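You operate a simulated robot arm through the tools that you are given. There is no shell and no other tool.

The job below is to be done with a simulated robot arm. You get a single attempt, and the scene is never put back.

Task
Grease the patch on top of the short rail.
Fine: use the red brush and the grease pot. Brush back in its well, lid back on the pot. Set down upright: red brush. A coat counts when it lies all over at full strength: go over it till it gets no stronger.
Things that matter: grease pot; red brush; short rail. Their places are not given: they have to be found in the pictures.

The check looks at the end state, three seconds after you hand in, the way a careful person would. Anything else that was tipped, shoved, dropped, spilled or broken makes it a failure. Lids that push on must go on centred and level and be pressed home; caps that screw on are set level and turned clockwise until they are tight.

Robot
A 7-joint arm with a two-finger parallel gripper, fixed in place. Base frame: the origin is on the floor under the middle of its stand, x ahead of it, y to its left, z up; the work surface is at about z = 840. Readings come in mm, rad, newtons and seconds.
With the tool pointing down near the work surface it reaches from about 240 to 680 mm from the base axis. Its first joint turns from -1.152 to 1.152 rad. Payload 2.4 kg.
The tool frame sits at the grasp point between the pads (the TCP): z along the fingers, y along the line on which they close. The tips reach 30 mm beyond it. The gripper opens to 94 mm. The fingers are 28 mm wide and 10 mm thick; the gripper's body (50 by 96 mm) begins 55 mm behind the TCP.
Orientation is told as [roll, pitch, yaw] about the base's x, y, z axes, in that order, counted from this pose: with the fingers straight down and closing along the base's y, the tool's x points along the base's -x, its y along +y and its z along -z.

Tools
- The arm moves only by the tool send_rows. Its argument "series" is a list of rows, each an object of numbers (a shift or turn left out is 0, a gripper value left out holds the last): "tx", "ty", "tz": the shift along the tool's x, y, z in mm; "wx", "wy", "wz": the turn, a rotation vector about the tool's x, y, z in rad. In form: [{"tx": .., "ty": .., "tz": .., "wx": .., "wy": .., "wz": ..}, ...]. A call has 1 to 20 rows; each row shifts and turns the commanded pose from where the row before left it, along the tool's axes as they then stand. "hand" is the finger opening in mm, from 0 to 94, set as the call begins (left out, the last holds). Rows are played at 5 a second. More than 50 mm and 0.15 rad between two rows, or a gripper value outside its range, and nothing of the call is played. Where a pose cannot be reached the arm comes as near as it can. A force on the tool above 60 N (or 10 N above the force at the start of the call, whichever is more), or a blocked arm, ends the call early, and 0.2 s more pass. The fingers move at their own pace (about 153 mm/s each) and stop on an object; they squeeze with about 33 N. The grip force told is the motor's: it shows also when the fingers shut on nothing. Time passes only in rows, and 0.2 s behind the last, so rows that do not move let the fingers close. It gives the time, the measured TCP pose, the force on the tool (base axes), the opening and the grip force at its end, in the units of the frame above (readings bear some noise), with the torque about the TCP (base axes, N m) and any sound that the robot's microphone picked up, and new pictures: "pictures" is both (left out), scene, wrist or none.
- Cameras (640 x 400 px; columns grow to the right, rows downward): "scene" is fixed at [66.7, 485.3, 1456.5]; the picture's right is [-0.65, -0.76, 0.00], its down [-0.40, 0.33, -0.86] and it looks along [0.65, -0.55, -0.52] (base axes); focal length 251 px, centre (320, 200). "wrist" rides on the gripper at [76, 14, -102] in the tool frame; the picture's right is [-0.18, 0.98, 0.00], its down [-0.75, -0.14, -0.64] and it looks along [-0.63, -0.12, 0.77] (tool axes); focal length 243 px, centre (320, 200).
- probe_pixels(camera, pixels): for up to 12 pixels [column, row] of the newest picture of that camera ("zoom" is the newest enlarged one), the place [x, y, z] in the base frame of the surface seen there, good to about 2 mm, but the place of the scene camera against the robot may be out by one fixed shift of up to 25 mm in any direction. It takes no simulated time.
- zoom(camera, box): a new picture of the part [left, top, right, bottom] of that camera's present view, enlarged. It takes no simulated time.
- finish_job(): hands the job in; it is judged then, once.

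Unless the task says otherwise, let go and move clear before handing in.

The tools are called by a JSON object that holds its "fn" and its "kwargs". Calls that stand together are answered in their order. send_rows: Moves the arm, as the interface text tells. Its arguments: {"type":"object","properties":{"series":{"type":"array","items":{"type":"object","properties":{"tx":{"type":"number"},"ty":{"type":"number"},"tz":{"type":"number"},"wx":{"type":"number"},"wy":{"type":"number"},"wz":{"type":"number"}}}},"hand":{"type":"number"},"pictures":{"type":"string","enum":["both","scene","wrist","none"]}},"required":["series"]} The other tools are called the same way: probe_pixels (camera, pixels) gives the place of the surface under pixels of a picture; zoom (camera, box) takes an enlarged picture of a part of a camera's view; finish_job () hands the job in.

At the start:

```text
time: 0.0
tool_pos: [380.0, 40.0, 1333.9]
orientation: [0.001, 0.001, -0.001]
ft_force: [0.5, 0.2, -0.6]
moment: [0.03, 0.02, 0.03]
opening: 93.9
grip_force: 0.1
```

scene: 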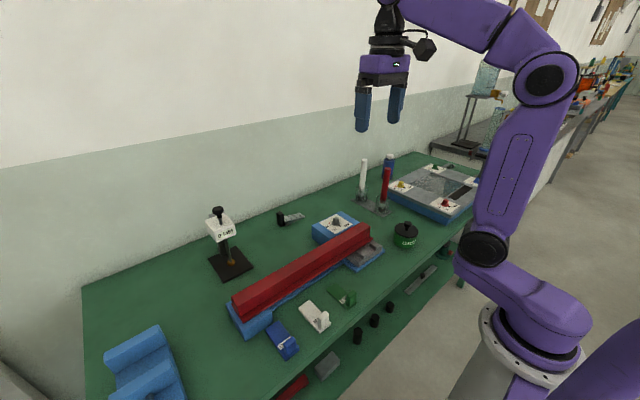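
wrist: 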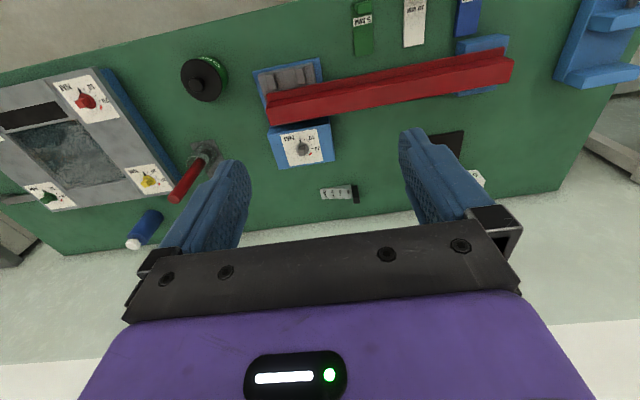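

The scene shows a green bench with a long red rail (around 300,270), a dark green pot (405,235), and a red brush standing (384,190). I'll zoom in to find what is what.

{"fn": "zoom", "kwargs": {"camera": "scene", "box": [340, 140, 500, 260]}}

{"fn": "zoom", "kwargs": {"camera": "scene", "box": [200, 200, 400, 360]}}

{"fn": "zoom", "kwargs": {"camera": "wrist", "box": [0, 40, 240, 260]}}

{"fn": "zoom", "kwargs": {"camera": "wrist", "box": [240, 0, 560, 210]}}

```text
3.33 times, centred on (420, 200) of scene
```

zoom: 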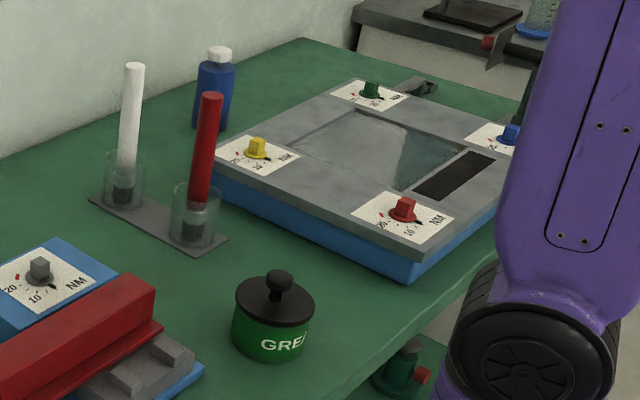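

```text
2.50 times, centred on (300, 280) of scene
```

zoom: 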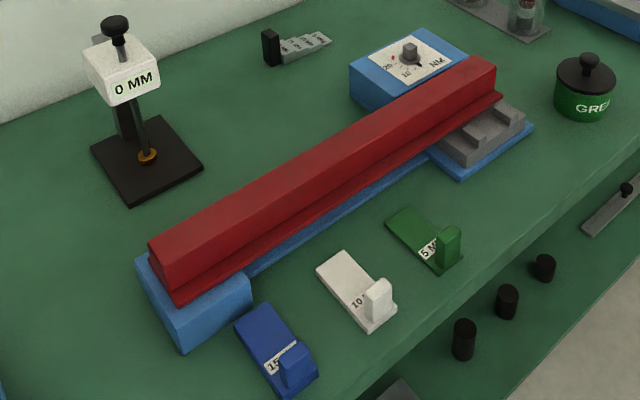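

```text
1.82 times, centred on (120, 150) of wrist
```

zoom: 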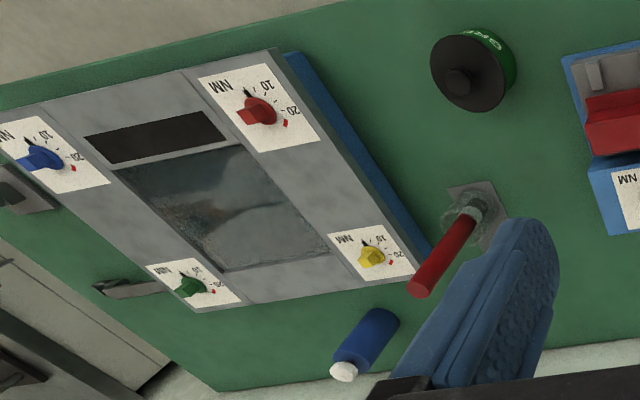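

```text
1.90 times, centred on (400, 105) of wrist
```

zoom: 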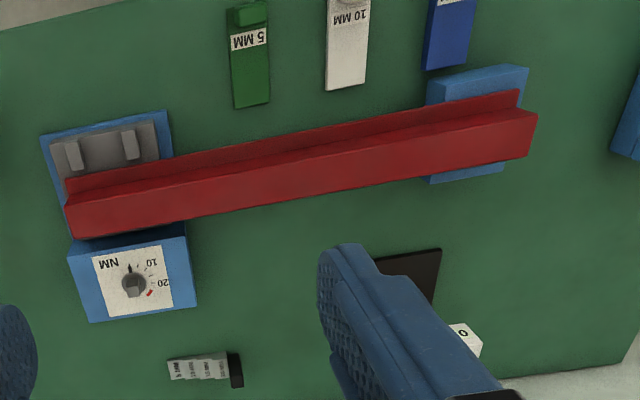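

The pot marked "GRE.." is at (405,235) and the red brush stands in a glass well at (384,195). The short rail isn't clear yet, so I'll zoom on the small grey pieces beyond the blue box and around the bench.

{"fn": "zoom", "kwargs": {"camera": "scene", "box": [410, 140, 480, 190]}}

{"fn": "zoom", "kwargs": {"camera": "wrist", "box": [0, 130, 120, 220]}}

{"fn": "zoom", "kwargs": {"camera": "scene", "box": [260, 240, 460, 400]}}

{"fn": "zoom", "kwargs": {"camera": "scene", "box": [60, 280, 220, 400]}}

{"fn": "zoom", "kwargs": {"camera": "wrist", "box": [520, 0, 640, 90]}}

```text
8.00 times, centred on (445, 165) of scene
```

zoom: 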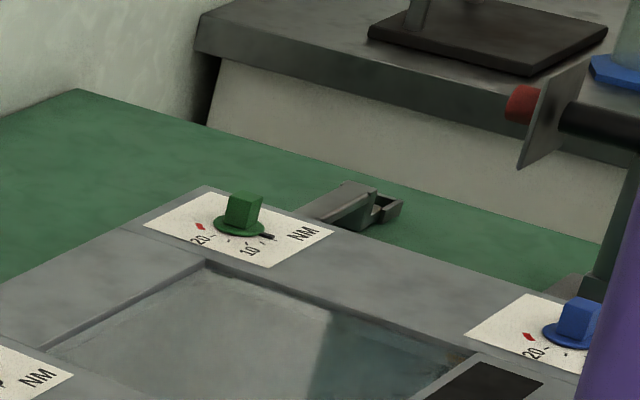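

```text
4.44 times, centred on (60, 175) of wrist
```

zoom: 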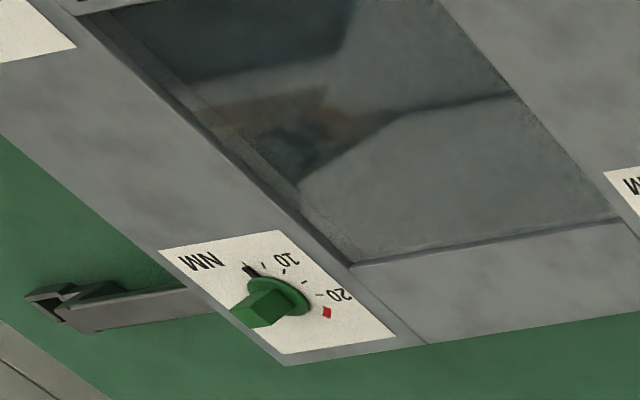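

```text
2.50 times, centred on (360, 320) of scene
```

zoom: 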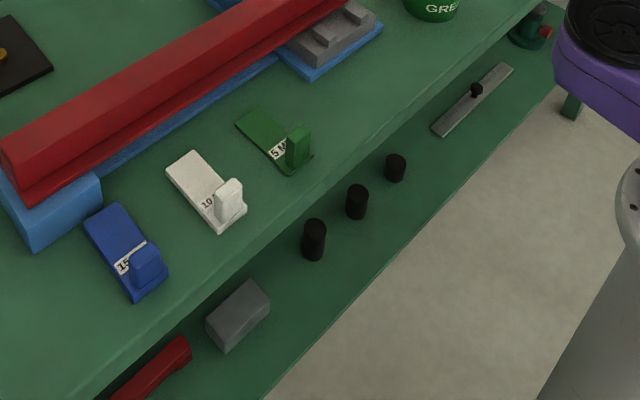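

```text
3.33 times, centred on (140, 340) of scene
```

zoom: 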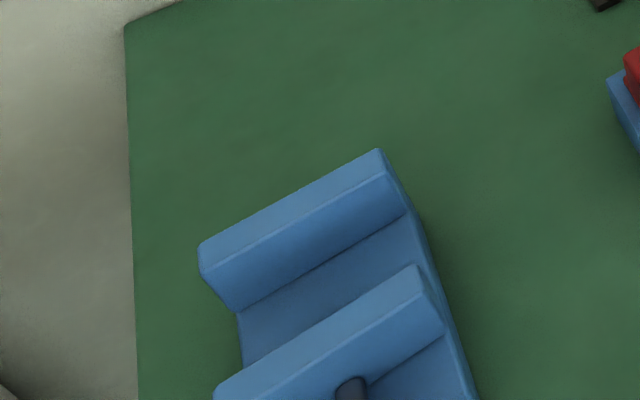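

```text
4.44 times, centred on (580, 45) of wrist
```

zoom: 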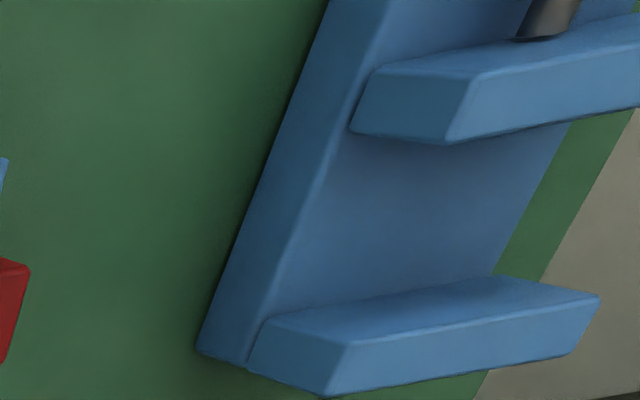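

No plain "short rail" stands out yet, so I'll probe the positions of the main things to learn the layout.

{"fn": "probe_pixels", "kwargs": {"camera": "scene", "pixels": [[405, 226], [405, 240], [386, 172], [382, 208], [362, 165], [240, 305], [368, 230], [355, 258], [145, 350], [430, 190], [290, 215], [230, 255]]}}

{"fn": "probe_pixels", "kwargs": {"camera": "wrist", "pixels": [[205, 82], [199, 80], [180, 190], [203, 152], [290, 105], [500, 68], [400, 90], [590, 80], [300, 147], [340, 192], [20, 200], [290, 75]]}}

{"fn": "probe_pixels", "kwargs": {"camera": "scene", "pixels": [[454, 165], [448, 164], [82, 288], [445, 165], [310, 262], [345, 235], [320, 275], [300, 300], [430, 152], [312, 315], [342, 293], [283, 338]]}}

```text
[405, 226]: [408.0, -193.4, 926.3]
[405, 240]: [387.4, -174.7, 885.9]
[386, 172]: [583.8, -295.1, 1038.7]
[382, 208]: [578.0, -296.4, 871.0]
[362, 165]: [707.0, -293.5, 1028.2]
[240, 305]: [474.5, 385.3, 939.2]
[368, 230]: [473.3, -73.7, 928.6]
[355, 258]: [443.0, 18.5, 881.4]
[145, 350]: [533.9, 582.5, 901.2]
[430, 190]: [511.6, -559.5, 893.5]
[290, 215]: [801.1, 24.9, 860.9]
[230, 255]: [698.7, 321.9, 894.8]
```

```text
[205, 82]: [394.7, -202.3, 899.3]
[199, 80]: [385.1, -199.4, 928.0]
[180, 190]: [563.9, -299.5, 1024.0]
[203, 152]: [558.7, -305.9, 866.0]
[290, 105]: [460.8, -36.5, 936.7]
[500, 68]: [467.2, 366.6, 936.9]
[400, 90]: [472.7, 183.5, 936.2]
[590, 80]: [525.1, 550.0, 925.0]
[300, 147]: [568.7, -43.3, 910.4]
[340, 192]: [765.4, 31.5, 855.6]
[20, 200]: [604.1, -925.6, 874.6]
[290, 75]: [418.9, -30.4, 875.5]
```

```text
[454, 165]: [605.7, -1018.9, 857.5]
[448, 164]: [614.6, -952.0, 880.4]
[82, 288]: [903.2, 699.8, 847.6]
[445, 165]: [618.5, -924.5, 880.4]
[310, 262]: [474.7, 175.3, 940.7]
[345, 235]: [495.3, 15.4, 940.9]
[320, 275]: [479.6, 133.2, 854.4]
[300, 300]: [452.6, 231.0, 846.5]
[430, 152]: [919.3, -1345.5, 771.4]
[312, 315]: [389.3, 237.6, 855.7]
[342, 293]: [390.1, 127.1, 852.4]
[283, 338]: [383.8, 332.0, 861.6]
```

The rail on the bench is at x≈470, y −60…385, z≈937, and the scene camera seems shifted by only a few mm. I'll zoom closely on the red rail's top and the grey ridged block next to it to find the patch.

{"fn": "zoom", "kwargs": {"camera": "wrist", "box": [240, 50, 400, 150]}}

{"fn": "zoom", "kwargs": {"camera": "wrist", "box": [380, 30, 540, 130]}}

{"fn": "zoom", "kwargs": {"camera": "scene", "box": [300, 200, 400, 275]}}

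{"fn": "zoom", "kwargs": {"camera": "scene", "box": [220, 250, 320, 340]}}

{"fn": "zoom", "kwargs": {"camera": "scene", "box": [200, 330, 320, 400]}}

{"fn": "zoom", "kwargs": {"camera": "scene", "box": [340, 150, 420, 220]}}

```text
4.00 times, centred on (320, 100) of wrist
```

zoom: 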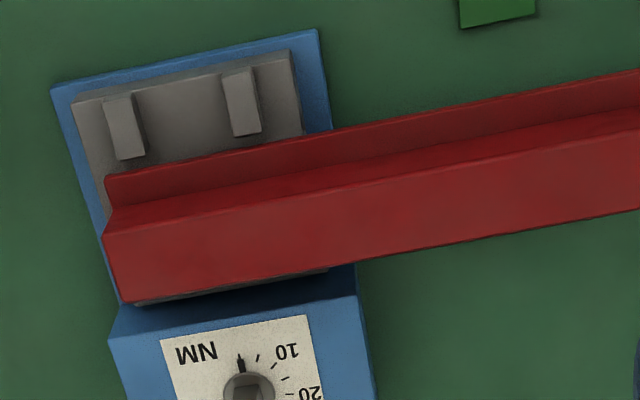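

```text
4.00 times, centred on (460, 80) of wrist
```

zoom: 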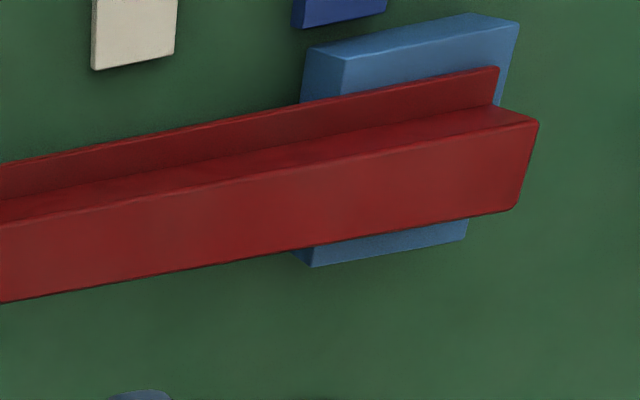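

```text
5.33 times, centred on (350, 238) of scene
```

zoom: 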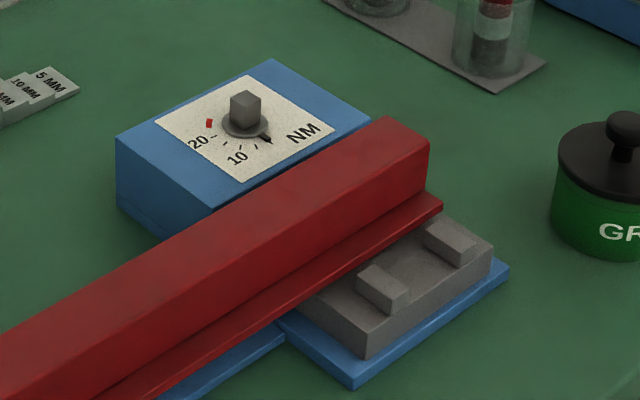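

```text
4.44 times, centred on (270, 295) of scene
```

zoom: 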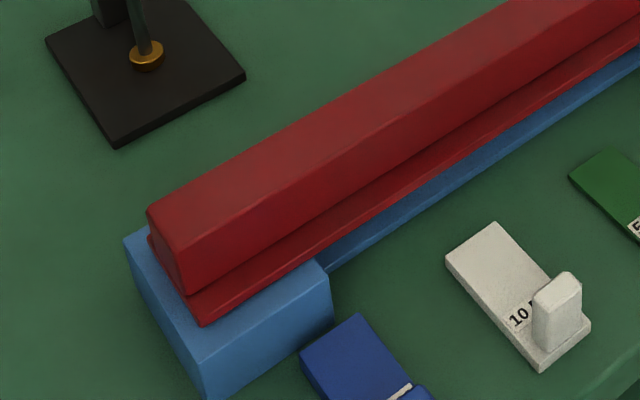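

```text
5.33 times, centred on (260, 365) of scene
```

zoom: 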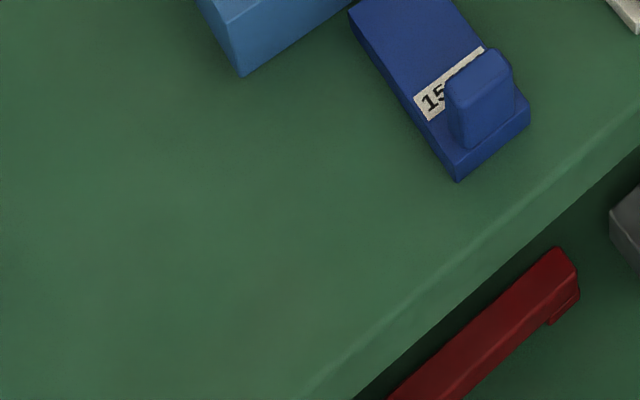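

```text
5.71 times, centred on (380, 185) of scene
```

zoom: 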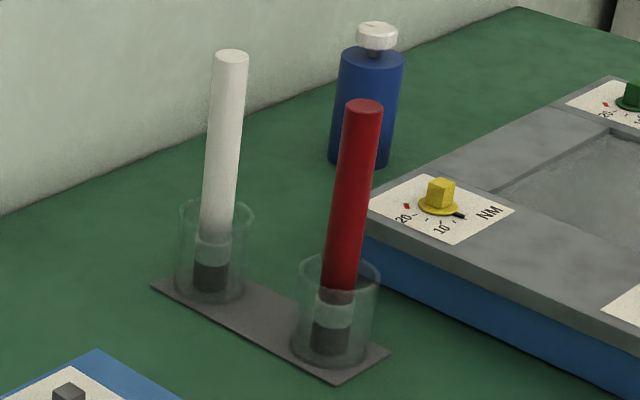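

The red rail on the bench may or may not be the "short" one; the blue fixture at scene (145,370) is cut off and needs a better view. I'll swing the wrist camera to look at the bench's left side.

{"fn": "send_rows", "kwargs": {"series": [{"ty": 45}, {"ty": 45}, {"ty": 45}, {"ty": 45}, {"wz": -0.14}, {"wz": -0.14}, {"wz": -0.14}, {"wz": -0.14}, {"wz": -0.14}, {"wz": -0.14}]}}

```text
time: 2.2
tool_pos: [379.8, 221.6, 1333.8]
orientation: [0.0, 0.0, 0.843]
ft_force: [0.5, -0.1, 0.0]
moment: [0.01, 0.04, 0.0]
opening: 93.8
grip_force: 0.2
```

scene: 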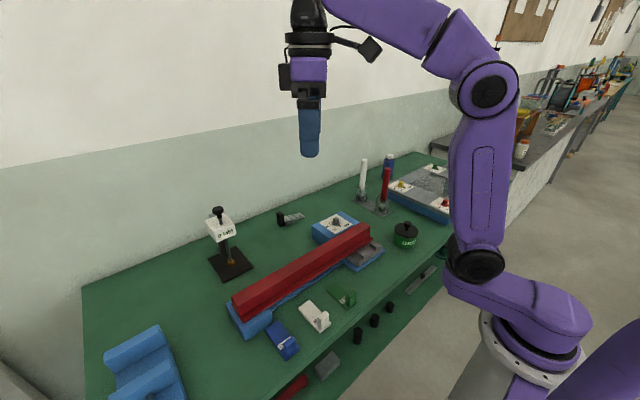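
wrist: 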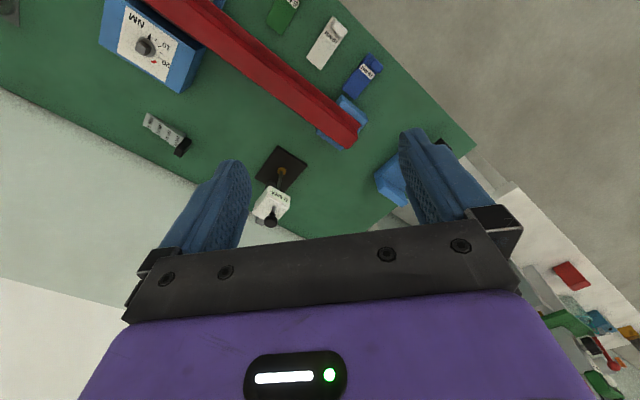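

The fixture is now near wrist (395,180), half hidden by the finger. I'll turn further to bring it between the fingers.

{"fn": "send_rows", "kwargs": {"series": [{"wz": -0.14}, {"wz": -0.14}, {"wz": -0.14}, {"tx": 45}, {"tx": 45}]}}

```text
time: 3.4
tool_pos: [352.8, 135.4, 1336.2]
orientation: [0.001, 0.0, 1.261]
ft_force: [-0.2, 0.1, 0.2]
moment: [0.03, -0.03, -0.02]
opening: 94.0
grip_force: 0.0
```

scene: 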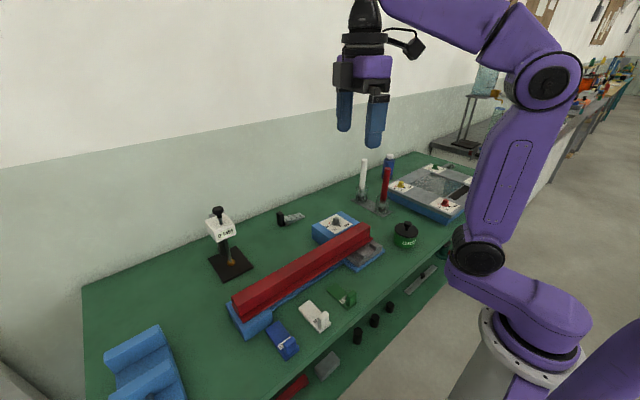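
wrist: 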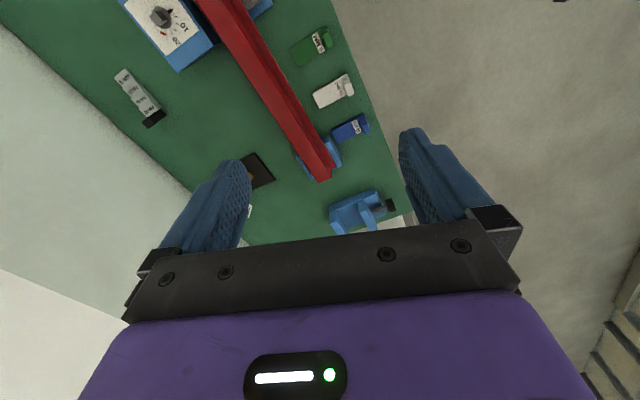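

{"fn": "zoom", "kwargs": {"camera": "wrist", "box": [280, 100, 420, 240]}}

{"fn": "zoom", "kwargs": {"camera": "wrist", "box": [180, 0, 360, 200]}}

```text
2.86 times, centred on (350, 170) of wrist
```

zoom: 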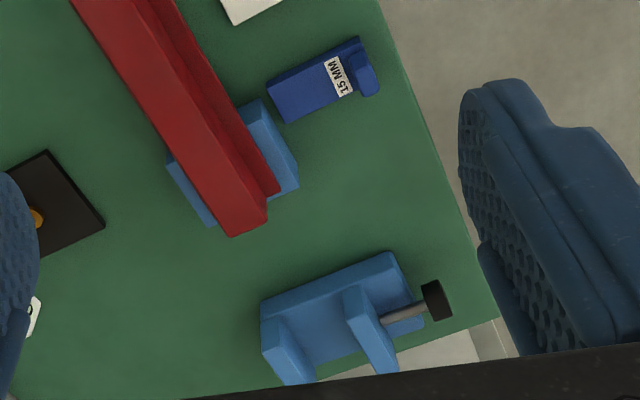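

```text
2.00 times, centred on (270, 100) of wrist
```

zoom: 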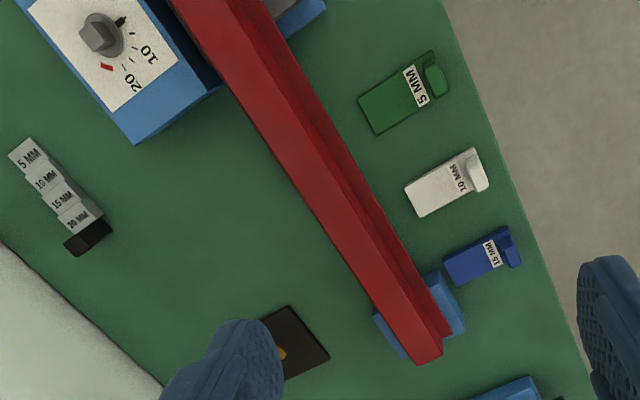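

The left fixture is just an empty vise with a screw handle at wrist (385,205). I'll look to the right side of the bench now.

{"fn": "send_rows", "kwargs": {"series": [{"wz": 0.15}, {"wz": 0.15}, {"wz": 0.15}, {"wz": 0.15}, {"wz": 0.15}, {"wz": 0.15}, {"wz": 0.15}, {"wz": 0.15}, {"wz": 0.15}, {"wz": 0.15}, {"wz": 0.15}, {"wz": 0.15}]}}

```text
time: 6.0
tool_pos: [352.0, 135.3, 1333.9]
orientation: [0.0, 0.001, -0.54]
ft_force: [-0.5, 0.1, -0.2]
moment: [0.01, 0.0, 0.02]
opening: 93.7
grip_force: 0.0
```

scene: 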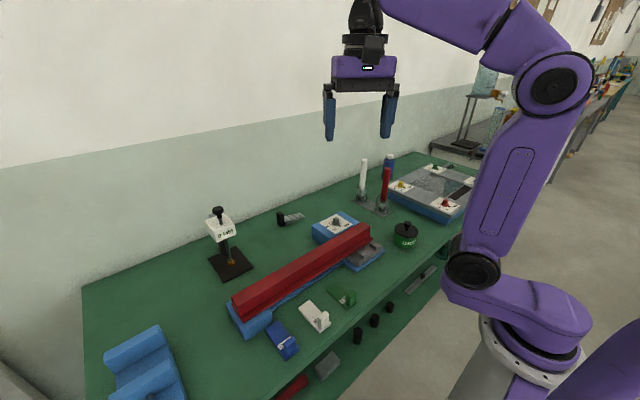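
wrist: 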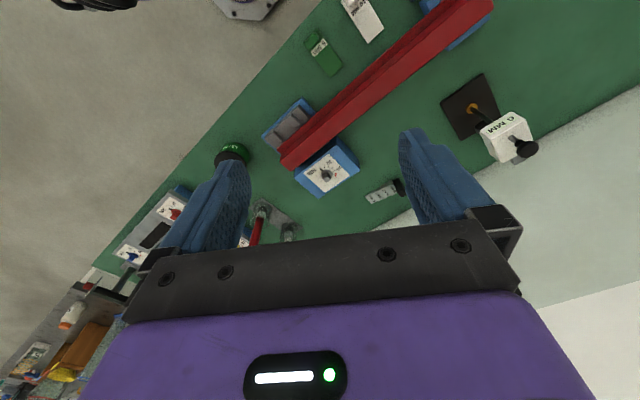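

The right part of the bench is hidden by the finger at (200,230). I'll move the hand toward −y to see the far right part.

{"fn": "send_rows", "kwargs": {"series": [{"ty": -48}, {"ty": -48}, {"ty": -48}, {"ty": -48}, {"ty": -48}, {"ty": -48}, {"ty": -48}, {"ty": -30}]}}

```text
time: 7.8
tool_pos: [162.7, -178.2, 1333.6]
orientation: [0.0, -0.001, -0.539]
ft_force: [-0.3, 0.4, 0.0]
moment: [0.03, 0.03, 0.02]
opening: 93.8
grip_force: 0.1
```

scene: 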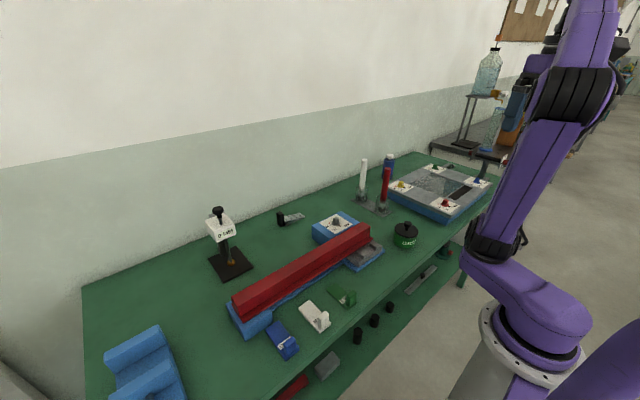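
wrist: 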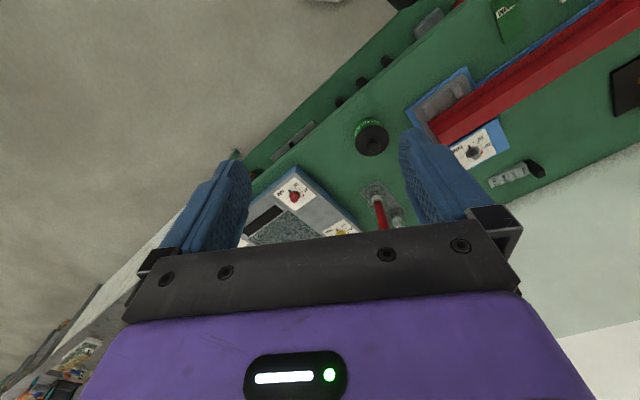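

Nothing else rail-like stands on the bench top, so the red rail at x≈470 is the candidate. I'll move back and lower the wrist camera over it to look for the patch.

{"fn": "send_rows", "kwargs": {"series": [{"ty": 48, "wz": 0}, {"ty": 48}, {"ty": 48}, {"ty": 48}, {"ty": 48}, {"ty": 48}, {"ty": 48}, {"ty": 30}, {"wz": -0.135}, {"wz": -0.135}, {"wz": -0.135}, {"wz": -0.135}, {"tz": 48, "tx": 5}, {"tz": 48, "tx": 5}, {"tz": 48, "tx": 5}, {"tz": 48, "tx": 5}]}}

```text
time: 11.2
tool_pos: [330.1, 134.8, 1144.1]
orientation: [0.0, -0.002, 0.002]
ft_force: [-0.2, -0.8, -0.4]
moment: [0.0, 0.0, -0.02]
opening: 94.2
grip_force: 0.1
```

scene: 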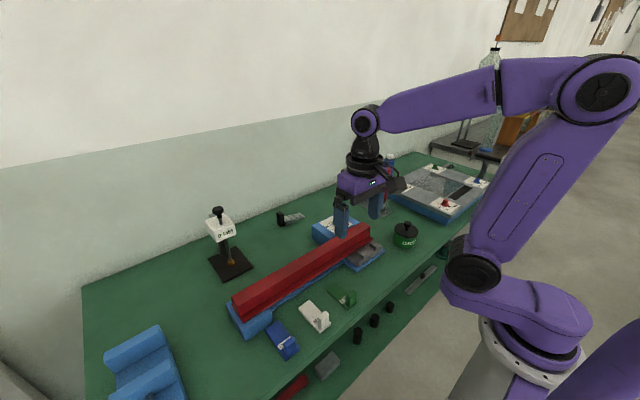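
wrist: 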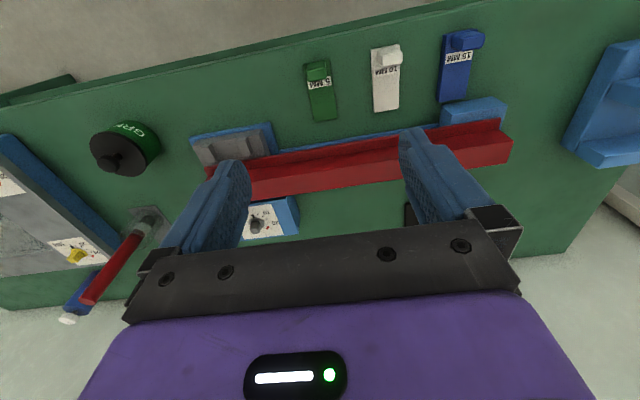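

{"fn": "zoom", "kwargs": {"camera": "wrist", "box": [190, 110, 350, 210]}}

{"fn": "zoom", "kwargs": {"camera": "wrist", "box": [330, 100, 530, 220]}}

{"fn": "zoom", "kwargs": {"camera": "wrist", "box": [50, 90, 210, 300]}}

{"fn": "zoom", "kwargs": {"camera": "scene", "box": [225, 215, 385, 335]}}

```text
4.00 times, centred on (270, 160) of wrist
```

zoom: 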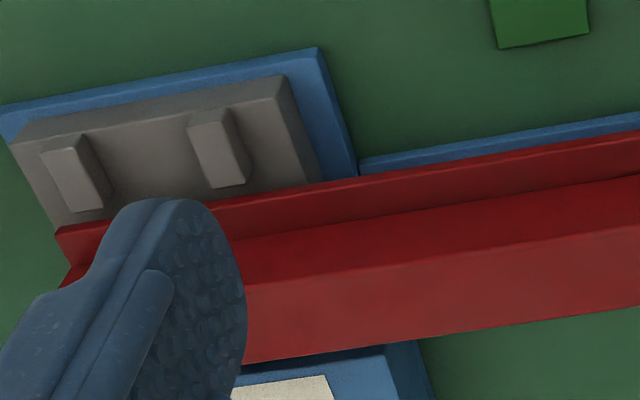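

```text
3.20 times, centred on (430, 160) of wrist
```

zoom: 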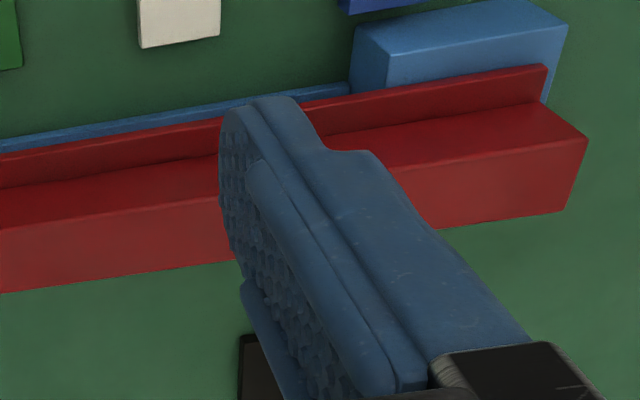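

```text
1.90 times, centred on (130, 195) of wrist
```

zoom: 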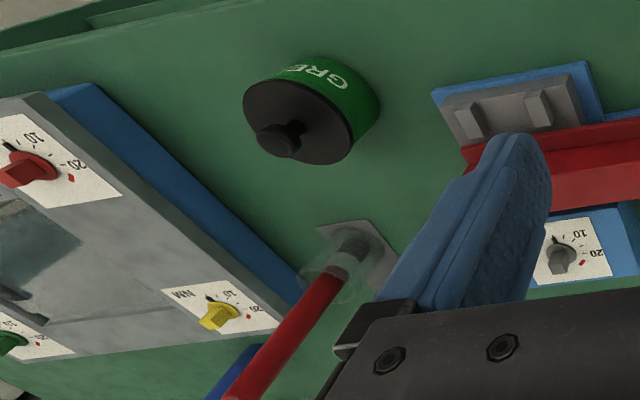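

```text
3.33 times, centred on (305, 275) of scene
```

zoom: 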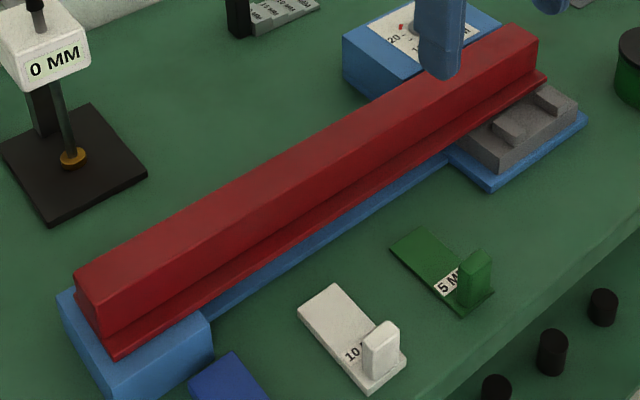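

The rail's top (brighter band, wrist (300,185)) looks plain so far. I'll zoom harder on pieces of it, and on the lower shelf's red piece.

{"fn": "zoom", "kwargs": {"camera": "wrist", "box": [250, 150, 330, 210]}}

{"fn": "zoom", "kwargs": {"camera": "wrist", "box": [330, 140, 410, 200]}}

{"fn": "zoom", "kwargs": {"camera": "wrist", "box": [440, 110, 520, 180]}}

{"fn": "zoom", "kwargs": {"camera": "scene", "box": [230, 260, 310, 320]}}

{"fn": "zoom", "kwargs": {"camera": "scene", "box": [290, 220, 370, 280]}}

{"fn": "probe_pixels", "kwargs": {"camera": "wrist", "pixels": [[300, 172], [300, 190], [300, 180], [340, 168], [340, 185], [480, 145], [505, 160], [455, 165], [330, 150], [455, 148], [125, 165], [113, 155]]}}

```text
6.67 times, centred on (290, 180) of wrist
```

zoom: 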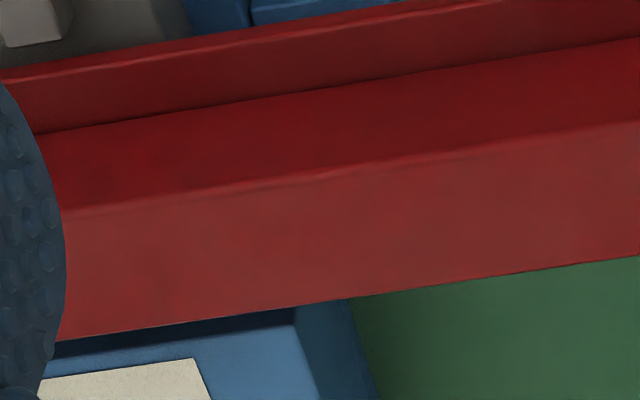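

```text
6.67 times, centred on (370, 170) of wrist
```

zoom: 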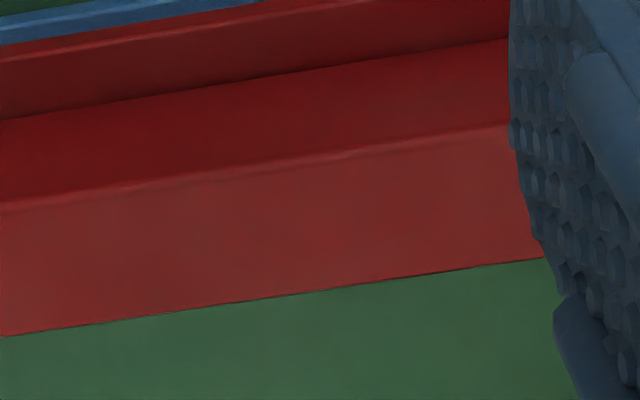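

```text
5.71 times, centred on (480, 145) of wrist
```

zoom: 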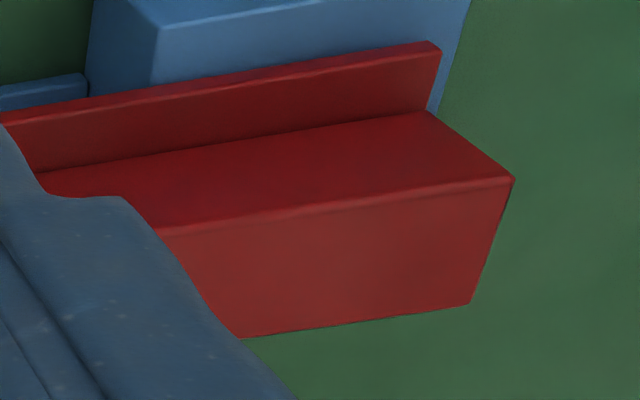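

```text
6.67 times, centred on (270, 290) of scene
```

zoom: 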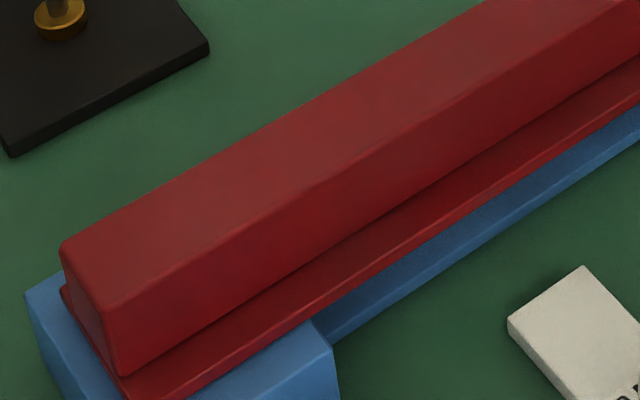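

```text
6.67 times, centred on (330, 250) of scene
```

zoom: 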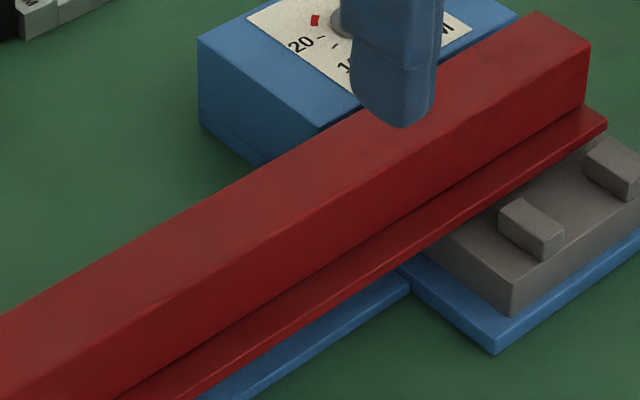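

```text
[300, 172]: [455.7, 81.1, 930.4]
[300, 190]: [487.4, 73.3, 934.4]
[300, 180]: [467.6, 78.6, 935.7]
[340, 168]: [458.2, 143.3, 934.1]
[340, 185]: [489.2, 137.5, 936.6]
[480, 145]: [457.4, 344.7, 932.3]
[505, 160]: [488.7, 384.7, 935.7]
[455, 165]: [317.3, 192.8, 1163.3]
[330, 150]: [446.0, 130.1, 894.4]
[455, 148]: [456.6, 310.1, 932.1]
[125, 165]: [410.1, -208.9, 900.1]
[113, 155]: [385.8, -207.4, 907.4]
```

The rail top is at z≈935, x 455–490. I'll go closer with the wrist camera to find any patch edges.

{"fn": "send_rows", "kwargs": {"series": [{"tx": -20, "tz": 40}, {"tx": -20, "tz": 40}, {"tx": -20, "tz": 30}], "pictures": "wrist"}}

```text
time: 12.0
tool_pos: [391.0, 137.6, 1033.1]
orientation: [0.0, -0.001, 0.002]
ft_force: [0.1, 0.9, -0.2]
moment: [-0.01, 0.01, 0.02]
opening: 94.0
grip_force: 0.0
```

wrist: 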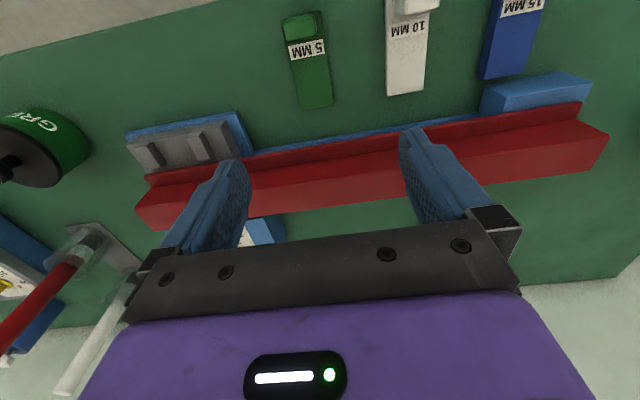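

{"fn": "zoom", "kwargs": {"camera": "wrist", "box": [240, 140, 410, 220]}}

{"fn": "zoom", "kwargs": {"camera": "wrist", "box": [130, 150, 250, 240]}}

{"fn": "zoom", "kwargs": {"camera": "wrist", "box": [450, 100, 620, 210]}}

{"fn": "zoom", "kwargs": {"camera": "wrist", "box": [0, 90, 160, 260]}}

```text
3.76 times, centred on (325, 180) of wrist
```

zoom: 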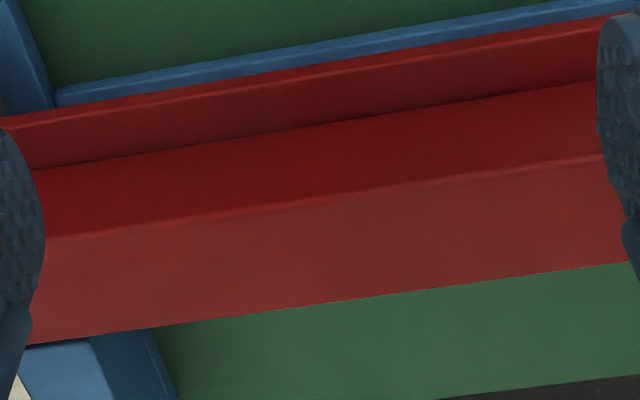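

```text
4.44 times, centred on (190, 195) of wrist
```

zoom: 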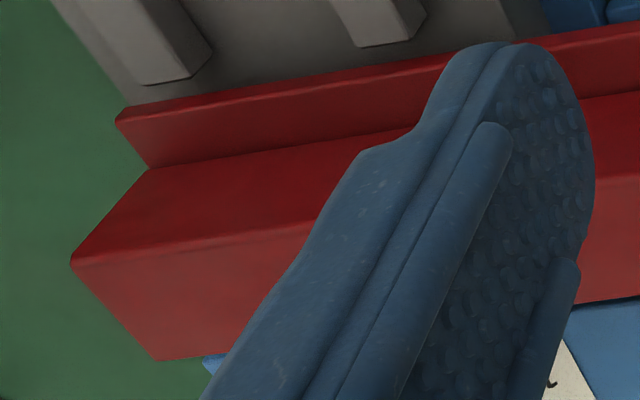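

```text
3.64 times, centred on (535, 155) of wrist
```

zoom: 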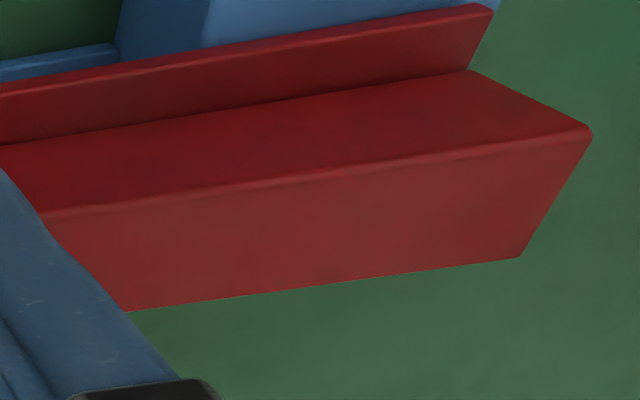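

```text
2.35 times, centred on (80, 175) of wrist
```

zoom: 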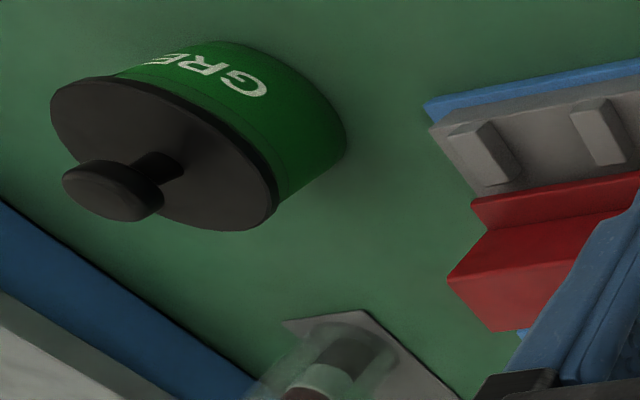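

The rail's top shows a uniform red with no visible patch edge at wrist (325,180), so it will likely show once grease goes on. Next I'll view the pot and brush closely; moving up and toward −y.

{"fn": "send_rows", "kwargs": {"series": [{"tz": -45}, {"tz": -45}, {"tz": -40, "ty": -20}, {"ty": -45, "tx": 20}, {"ty": -45, "tx": 20}, {"ty": -45, "tx": 20}, {"ty": -45, "tx": 20}, {"ty": -45, "tx": 20}, {"ty": -45, "tx": 20}, {"ty": -30, "tx": 20}]}}

```text
time: 14.2
tool_pos: [251.9, -184.7, 1161.4]
orientation: [0.0, 0.0, 0.002]
ft_force: [-1.0, 0.8, -0.8]
moment: [0.0, -0.02, 0.0]
opening: 93.6
grip_force: 0.1
```

scene: 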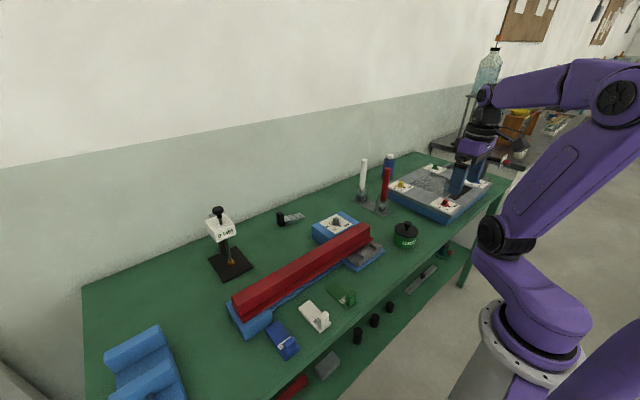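
wrist: 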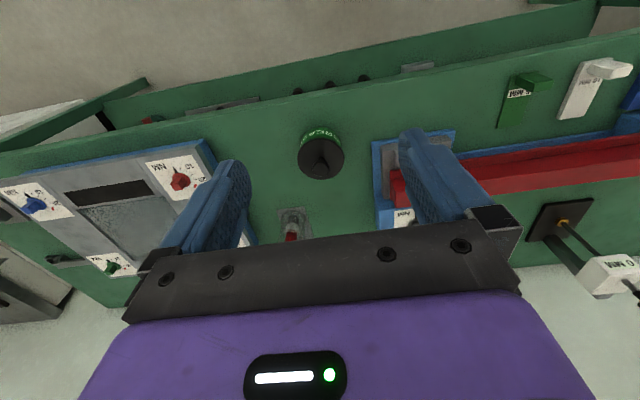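

{"fn": "zoom", "kwargs": {"camera": "wrist", "box": [260, 100, 400, 240]}}

{"fn": "probe_pixels", "kwargs": {"camera": "wrist", "pixels": [[321, 160], [321, 157], [321, 166], [300, 157], [343, 157], [321, 138], [321, 178], [308, 145], [335, 172], [309, 172], [335, 145], [318, 134]]}}

{"fn": "zoom", "kwargs": {"camera": "scene", "box": [380, 210, 430, 260]}}

```text
2.86 times, centred on (330, 170) of wrist
```

zoom: 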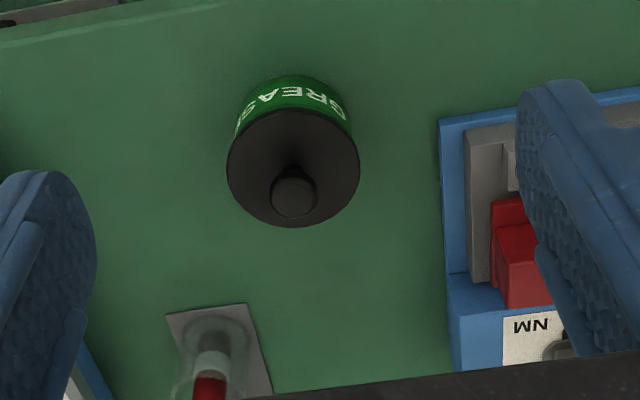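

```text
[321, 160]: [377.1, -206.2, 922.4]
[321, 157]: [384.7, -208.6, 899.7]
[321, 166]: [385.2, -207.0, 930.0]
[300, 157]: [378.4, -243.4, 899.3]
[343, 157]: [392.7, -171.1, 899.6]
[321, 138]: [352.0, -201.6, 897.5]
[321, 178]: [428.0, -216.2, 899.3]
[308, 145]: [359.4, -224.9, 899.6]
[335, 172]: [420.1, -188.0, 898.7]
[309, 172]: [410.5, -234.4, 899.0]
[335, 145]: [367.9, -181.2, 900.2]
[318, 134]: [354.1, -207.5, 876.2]
```

```text
8.00 times, centred on (405, 235) of scene
```

zoom: 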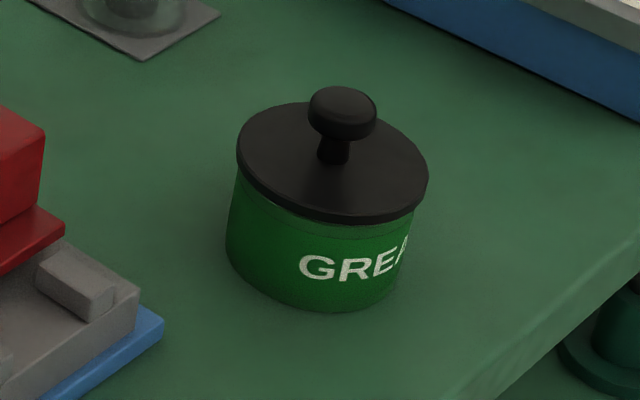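

The pot's label reads "GREAS.." and its lid's top is at z≈899 with a knob up to z≈930 at about (388,−208). I'll probe edges of lid and knob more finely, and the brush.

{"fn": "zoom", "kwargs": {"camera": "wrist", "box": [290, 130, 354, 190]}}

```text
6.67 times, centred on (322, 160) of wrist
```

zoom: 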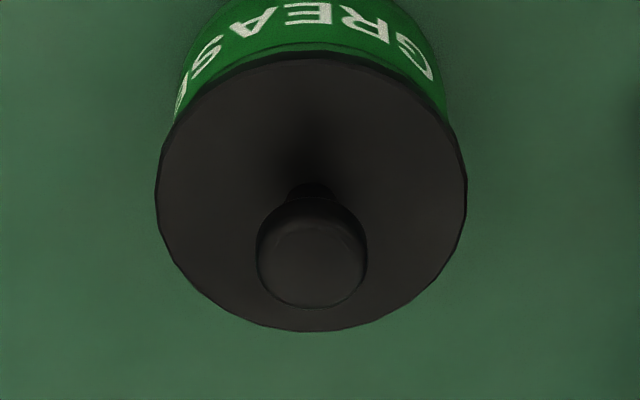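

{"fn": "probe_pixels", "kwargs": {"camera": "zoom", "pixels": [[165, 192], [462, 192], [312, 66], [312, 325], [200, 110], [425, 280], [200, 275], [425, 110], [265, 250], [360, 250], [312, 222], [312, 300]]}}

{"fn": "probe_pixels", "kwargs": {"camera": "zoom", "pixels": [[312, 60], [312, 45], [312, 20], [312, 190], [312, 205], [312, 260], [300, 2], [60, 300], [600, 300], [440, 85]]}}

```text
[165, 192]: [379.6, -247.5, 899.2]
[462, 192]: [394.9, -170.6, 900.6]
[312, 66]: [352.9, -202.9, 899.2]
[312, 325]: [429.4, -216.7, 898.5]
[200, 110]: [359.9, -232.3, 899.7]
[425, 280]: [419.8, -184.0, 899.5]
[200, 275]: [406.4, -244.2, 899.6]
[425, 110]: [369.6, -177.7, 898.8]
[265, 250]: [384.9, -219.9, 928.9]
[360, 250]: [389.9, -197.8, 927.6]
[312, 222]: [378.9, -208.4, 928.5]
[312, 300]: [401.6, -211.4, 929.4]
```

```text
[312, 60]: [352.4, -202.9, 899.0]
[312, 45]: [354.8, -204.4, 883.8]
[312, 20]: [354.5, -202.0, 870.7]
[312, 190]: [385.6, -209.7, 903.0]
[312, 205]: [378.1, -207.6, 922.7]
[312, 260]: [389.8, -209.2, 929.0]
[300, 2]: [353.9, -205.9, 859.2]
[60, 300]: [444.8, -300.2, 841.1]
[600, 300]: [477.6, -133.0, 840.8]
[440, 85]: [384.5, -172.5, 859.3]
```

Lid centre ≈ (390,−209), radius ≈39, lid top z≈899.5, knob r≈12 with its top at z≈929. Now I'll move the camera over toward the brush wells for exact handle location.

{"fn": "send_rows", "kwargs": {"series": [{"ty": -40, "tx": -42}, {"ty": -40, "tx": -42}, {"tx": -42}], "pictures": "wrist"}}

```text
refused: row 1 steps farther than a row can; nothing moved
```

{"fn": "send_rows", "kwargs": {"series": [{"ty": -26, "tx": -40}, {"ty": -26, "tx": -40}, {"ty": -26, "tx": -40}], "pictures": "wrist"}}

```text
time: 15.0
tool_pos: [370.9, -263.6, 1160.7]
orientation: [0.002, 0.0, 0.002]
ft_force: [0.3, 0.1, -0.5]
moment: [-0.02, 0.01, 0.01]
opening: 93.8
grip_force: 0.1
```

wrist: 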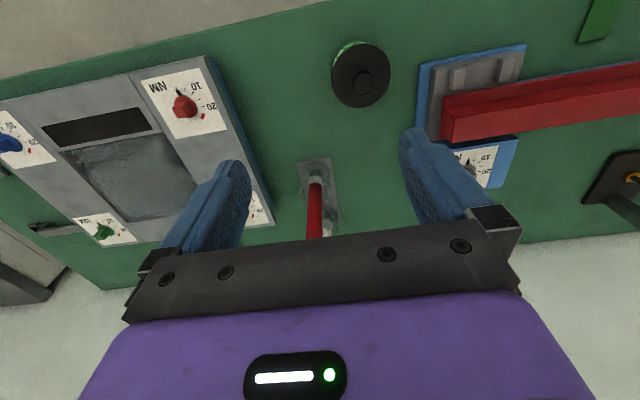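

{"fn": "zoom", "kwargs": {"camera": "wrist", "box": [270, 145, 370, 240]}}

```text
4.21 times, centred on (320, 192) of wrist
```

zoom: 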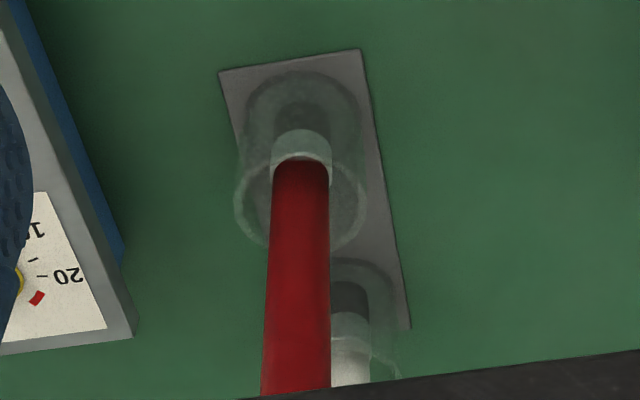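

{"fn": "probe_pixels", "kwargs": {"camera": "zoom", "pixels": [[300, 120], [300, 145], [300, 175], [300, 230], [298, 290], [296, 340], [295, 390], [275, 290], [322, 290], [268, 390], [325, 390], [350, 375]]}}

{"fn": "probe_pixels", "kwargs": {"camera": "zoom", "pixels": [[225, 75], [355, 55], [405, 320], [240, 210], [362, 200], [300, 85], [250, 100], [350, 90], [350, 345], [350, 295]]}}

```text
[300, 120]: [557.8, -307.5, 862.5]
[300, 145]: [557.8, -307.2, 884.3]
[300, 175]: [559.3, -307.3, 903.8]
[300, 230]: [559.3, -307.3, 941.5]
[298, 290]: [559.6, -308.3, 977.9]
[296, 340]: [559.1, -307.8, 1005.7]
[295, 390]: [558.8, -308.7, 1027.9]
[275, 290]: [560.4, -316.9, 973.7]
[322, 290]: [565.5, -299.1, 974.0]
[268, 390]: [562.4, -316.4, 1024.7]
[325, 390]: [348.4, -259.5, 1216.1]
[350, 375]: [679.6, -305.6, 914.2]
```

```text
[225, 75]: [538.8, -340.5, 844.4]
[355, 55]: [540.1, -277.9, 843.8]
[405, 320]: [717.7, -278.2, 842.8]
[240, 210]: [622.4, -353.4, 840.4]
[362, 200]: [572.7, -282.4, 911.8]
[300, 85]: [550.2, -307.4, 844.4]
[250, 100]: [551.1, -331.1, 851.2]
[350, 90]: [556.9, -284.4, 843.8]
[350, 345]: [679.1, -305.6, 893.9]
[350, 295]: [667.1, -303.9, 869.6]
```

Brush handle axis is about (568,−308), radius 9, upright, well rim z≈912. Next I'll go over the pot's knob at (390,−209) and come down most of the way, hand at 60 mm.

{"fn": "probe_pixels", "kwargs": {"camera": "scene", "pixels": [[387, 168], [387, 170], [387, 171], [386, 175], [363, 159], [386, 180]]}}

{"fn": "send_rows", "kwargs": {"series": [{"tx": -19, "ty": 34}, {"ty": 20.4, "tz": 30}, {"tz": 45}, {"tz": 45}, {"tz": 30}, {"tz": 20}], "hand": 60}}

```text
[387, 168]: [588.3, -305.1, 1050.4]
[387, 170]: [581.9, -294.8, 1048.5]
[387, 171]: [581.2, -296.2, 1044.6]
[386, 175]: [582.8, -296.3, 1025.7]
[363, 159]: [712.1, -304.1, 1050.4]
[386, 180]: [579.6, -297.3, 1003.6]
```

```text
time: 16.4
tool_pos: [390.5, -210.2, 993.5]
orientation: [0.001, 0.001, 0.003]
ft_force: [0.4, 0.3, 0.2]
moment: [0.03, 0.0, 0.01]
opening: 60.4
grip_force: 0.0
```

scene: 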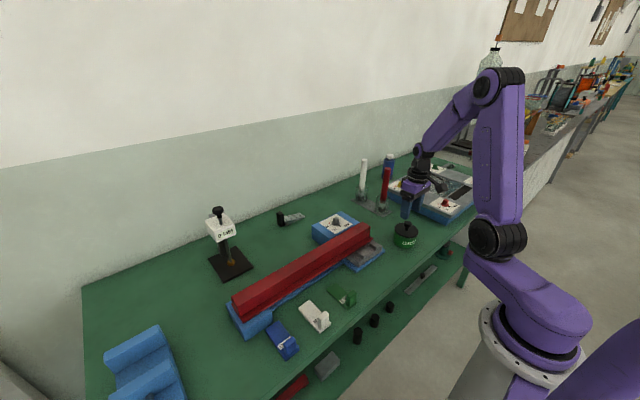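
wrist: 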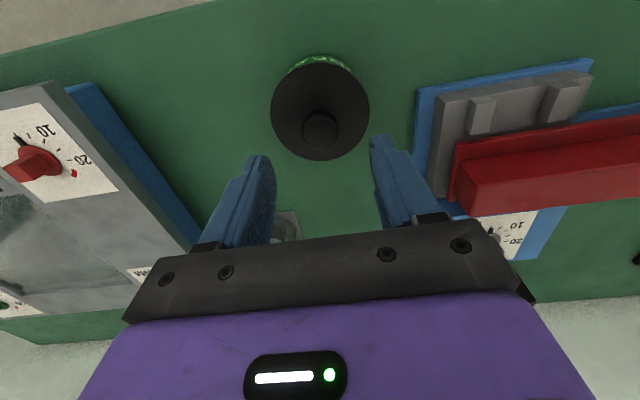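

The knob is visible between the fingers at (320,130). I'll refine lid and knob positions from this closer view before descending.

{"fn": "zoom", "kwargs": {"camera": "wrist", "box": [260, 50, 380, 165]}}

```text
3.48 times, centred on (320, 108) of wrist
```

zoom: 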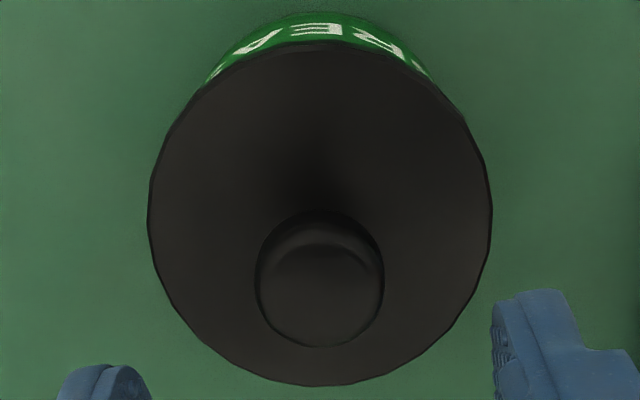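

{"fn": "probe_pixels", "kwargs": {"camera": "zoom", "pixels": [[155, 215], [486, 215], [318, 48], [318, 378], [200, 110], [440, 335], [200, 335], [445, 110], [262, 295], [380, 295], [320, 255], [320, 342]]}}

```text
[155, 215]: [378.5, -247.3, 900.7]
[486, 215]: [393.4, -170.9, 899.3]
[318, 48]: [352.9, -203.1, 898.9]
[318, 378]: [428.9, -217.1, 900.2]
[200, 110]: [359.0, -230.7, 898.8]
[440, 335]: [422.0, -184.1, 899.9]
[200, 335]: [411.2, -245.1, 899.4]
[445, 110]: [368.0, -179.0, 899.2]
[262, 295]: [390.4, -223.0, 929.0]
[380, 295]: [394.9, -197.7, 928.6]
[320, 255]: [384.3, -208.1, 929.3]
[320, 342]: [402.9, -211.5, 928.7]
```

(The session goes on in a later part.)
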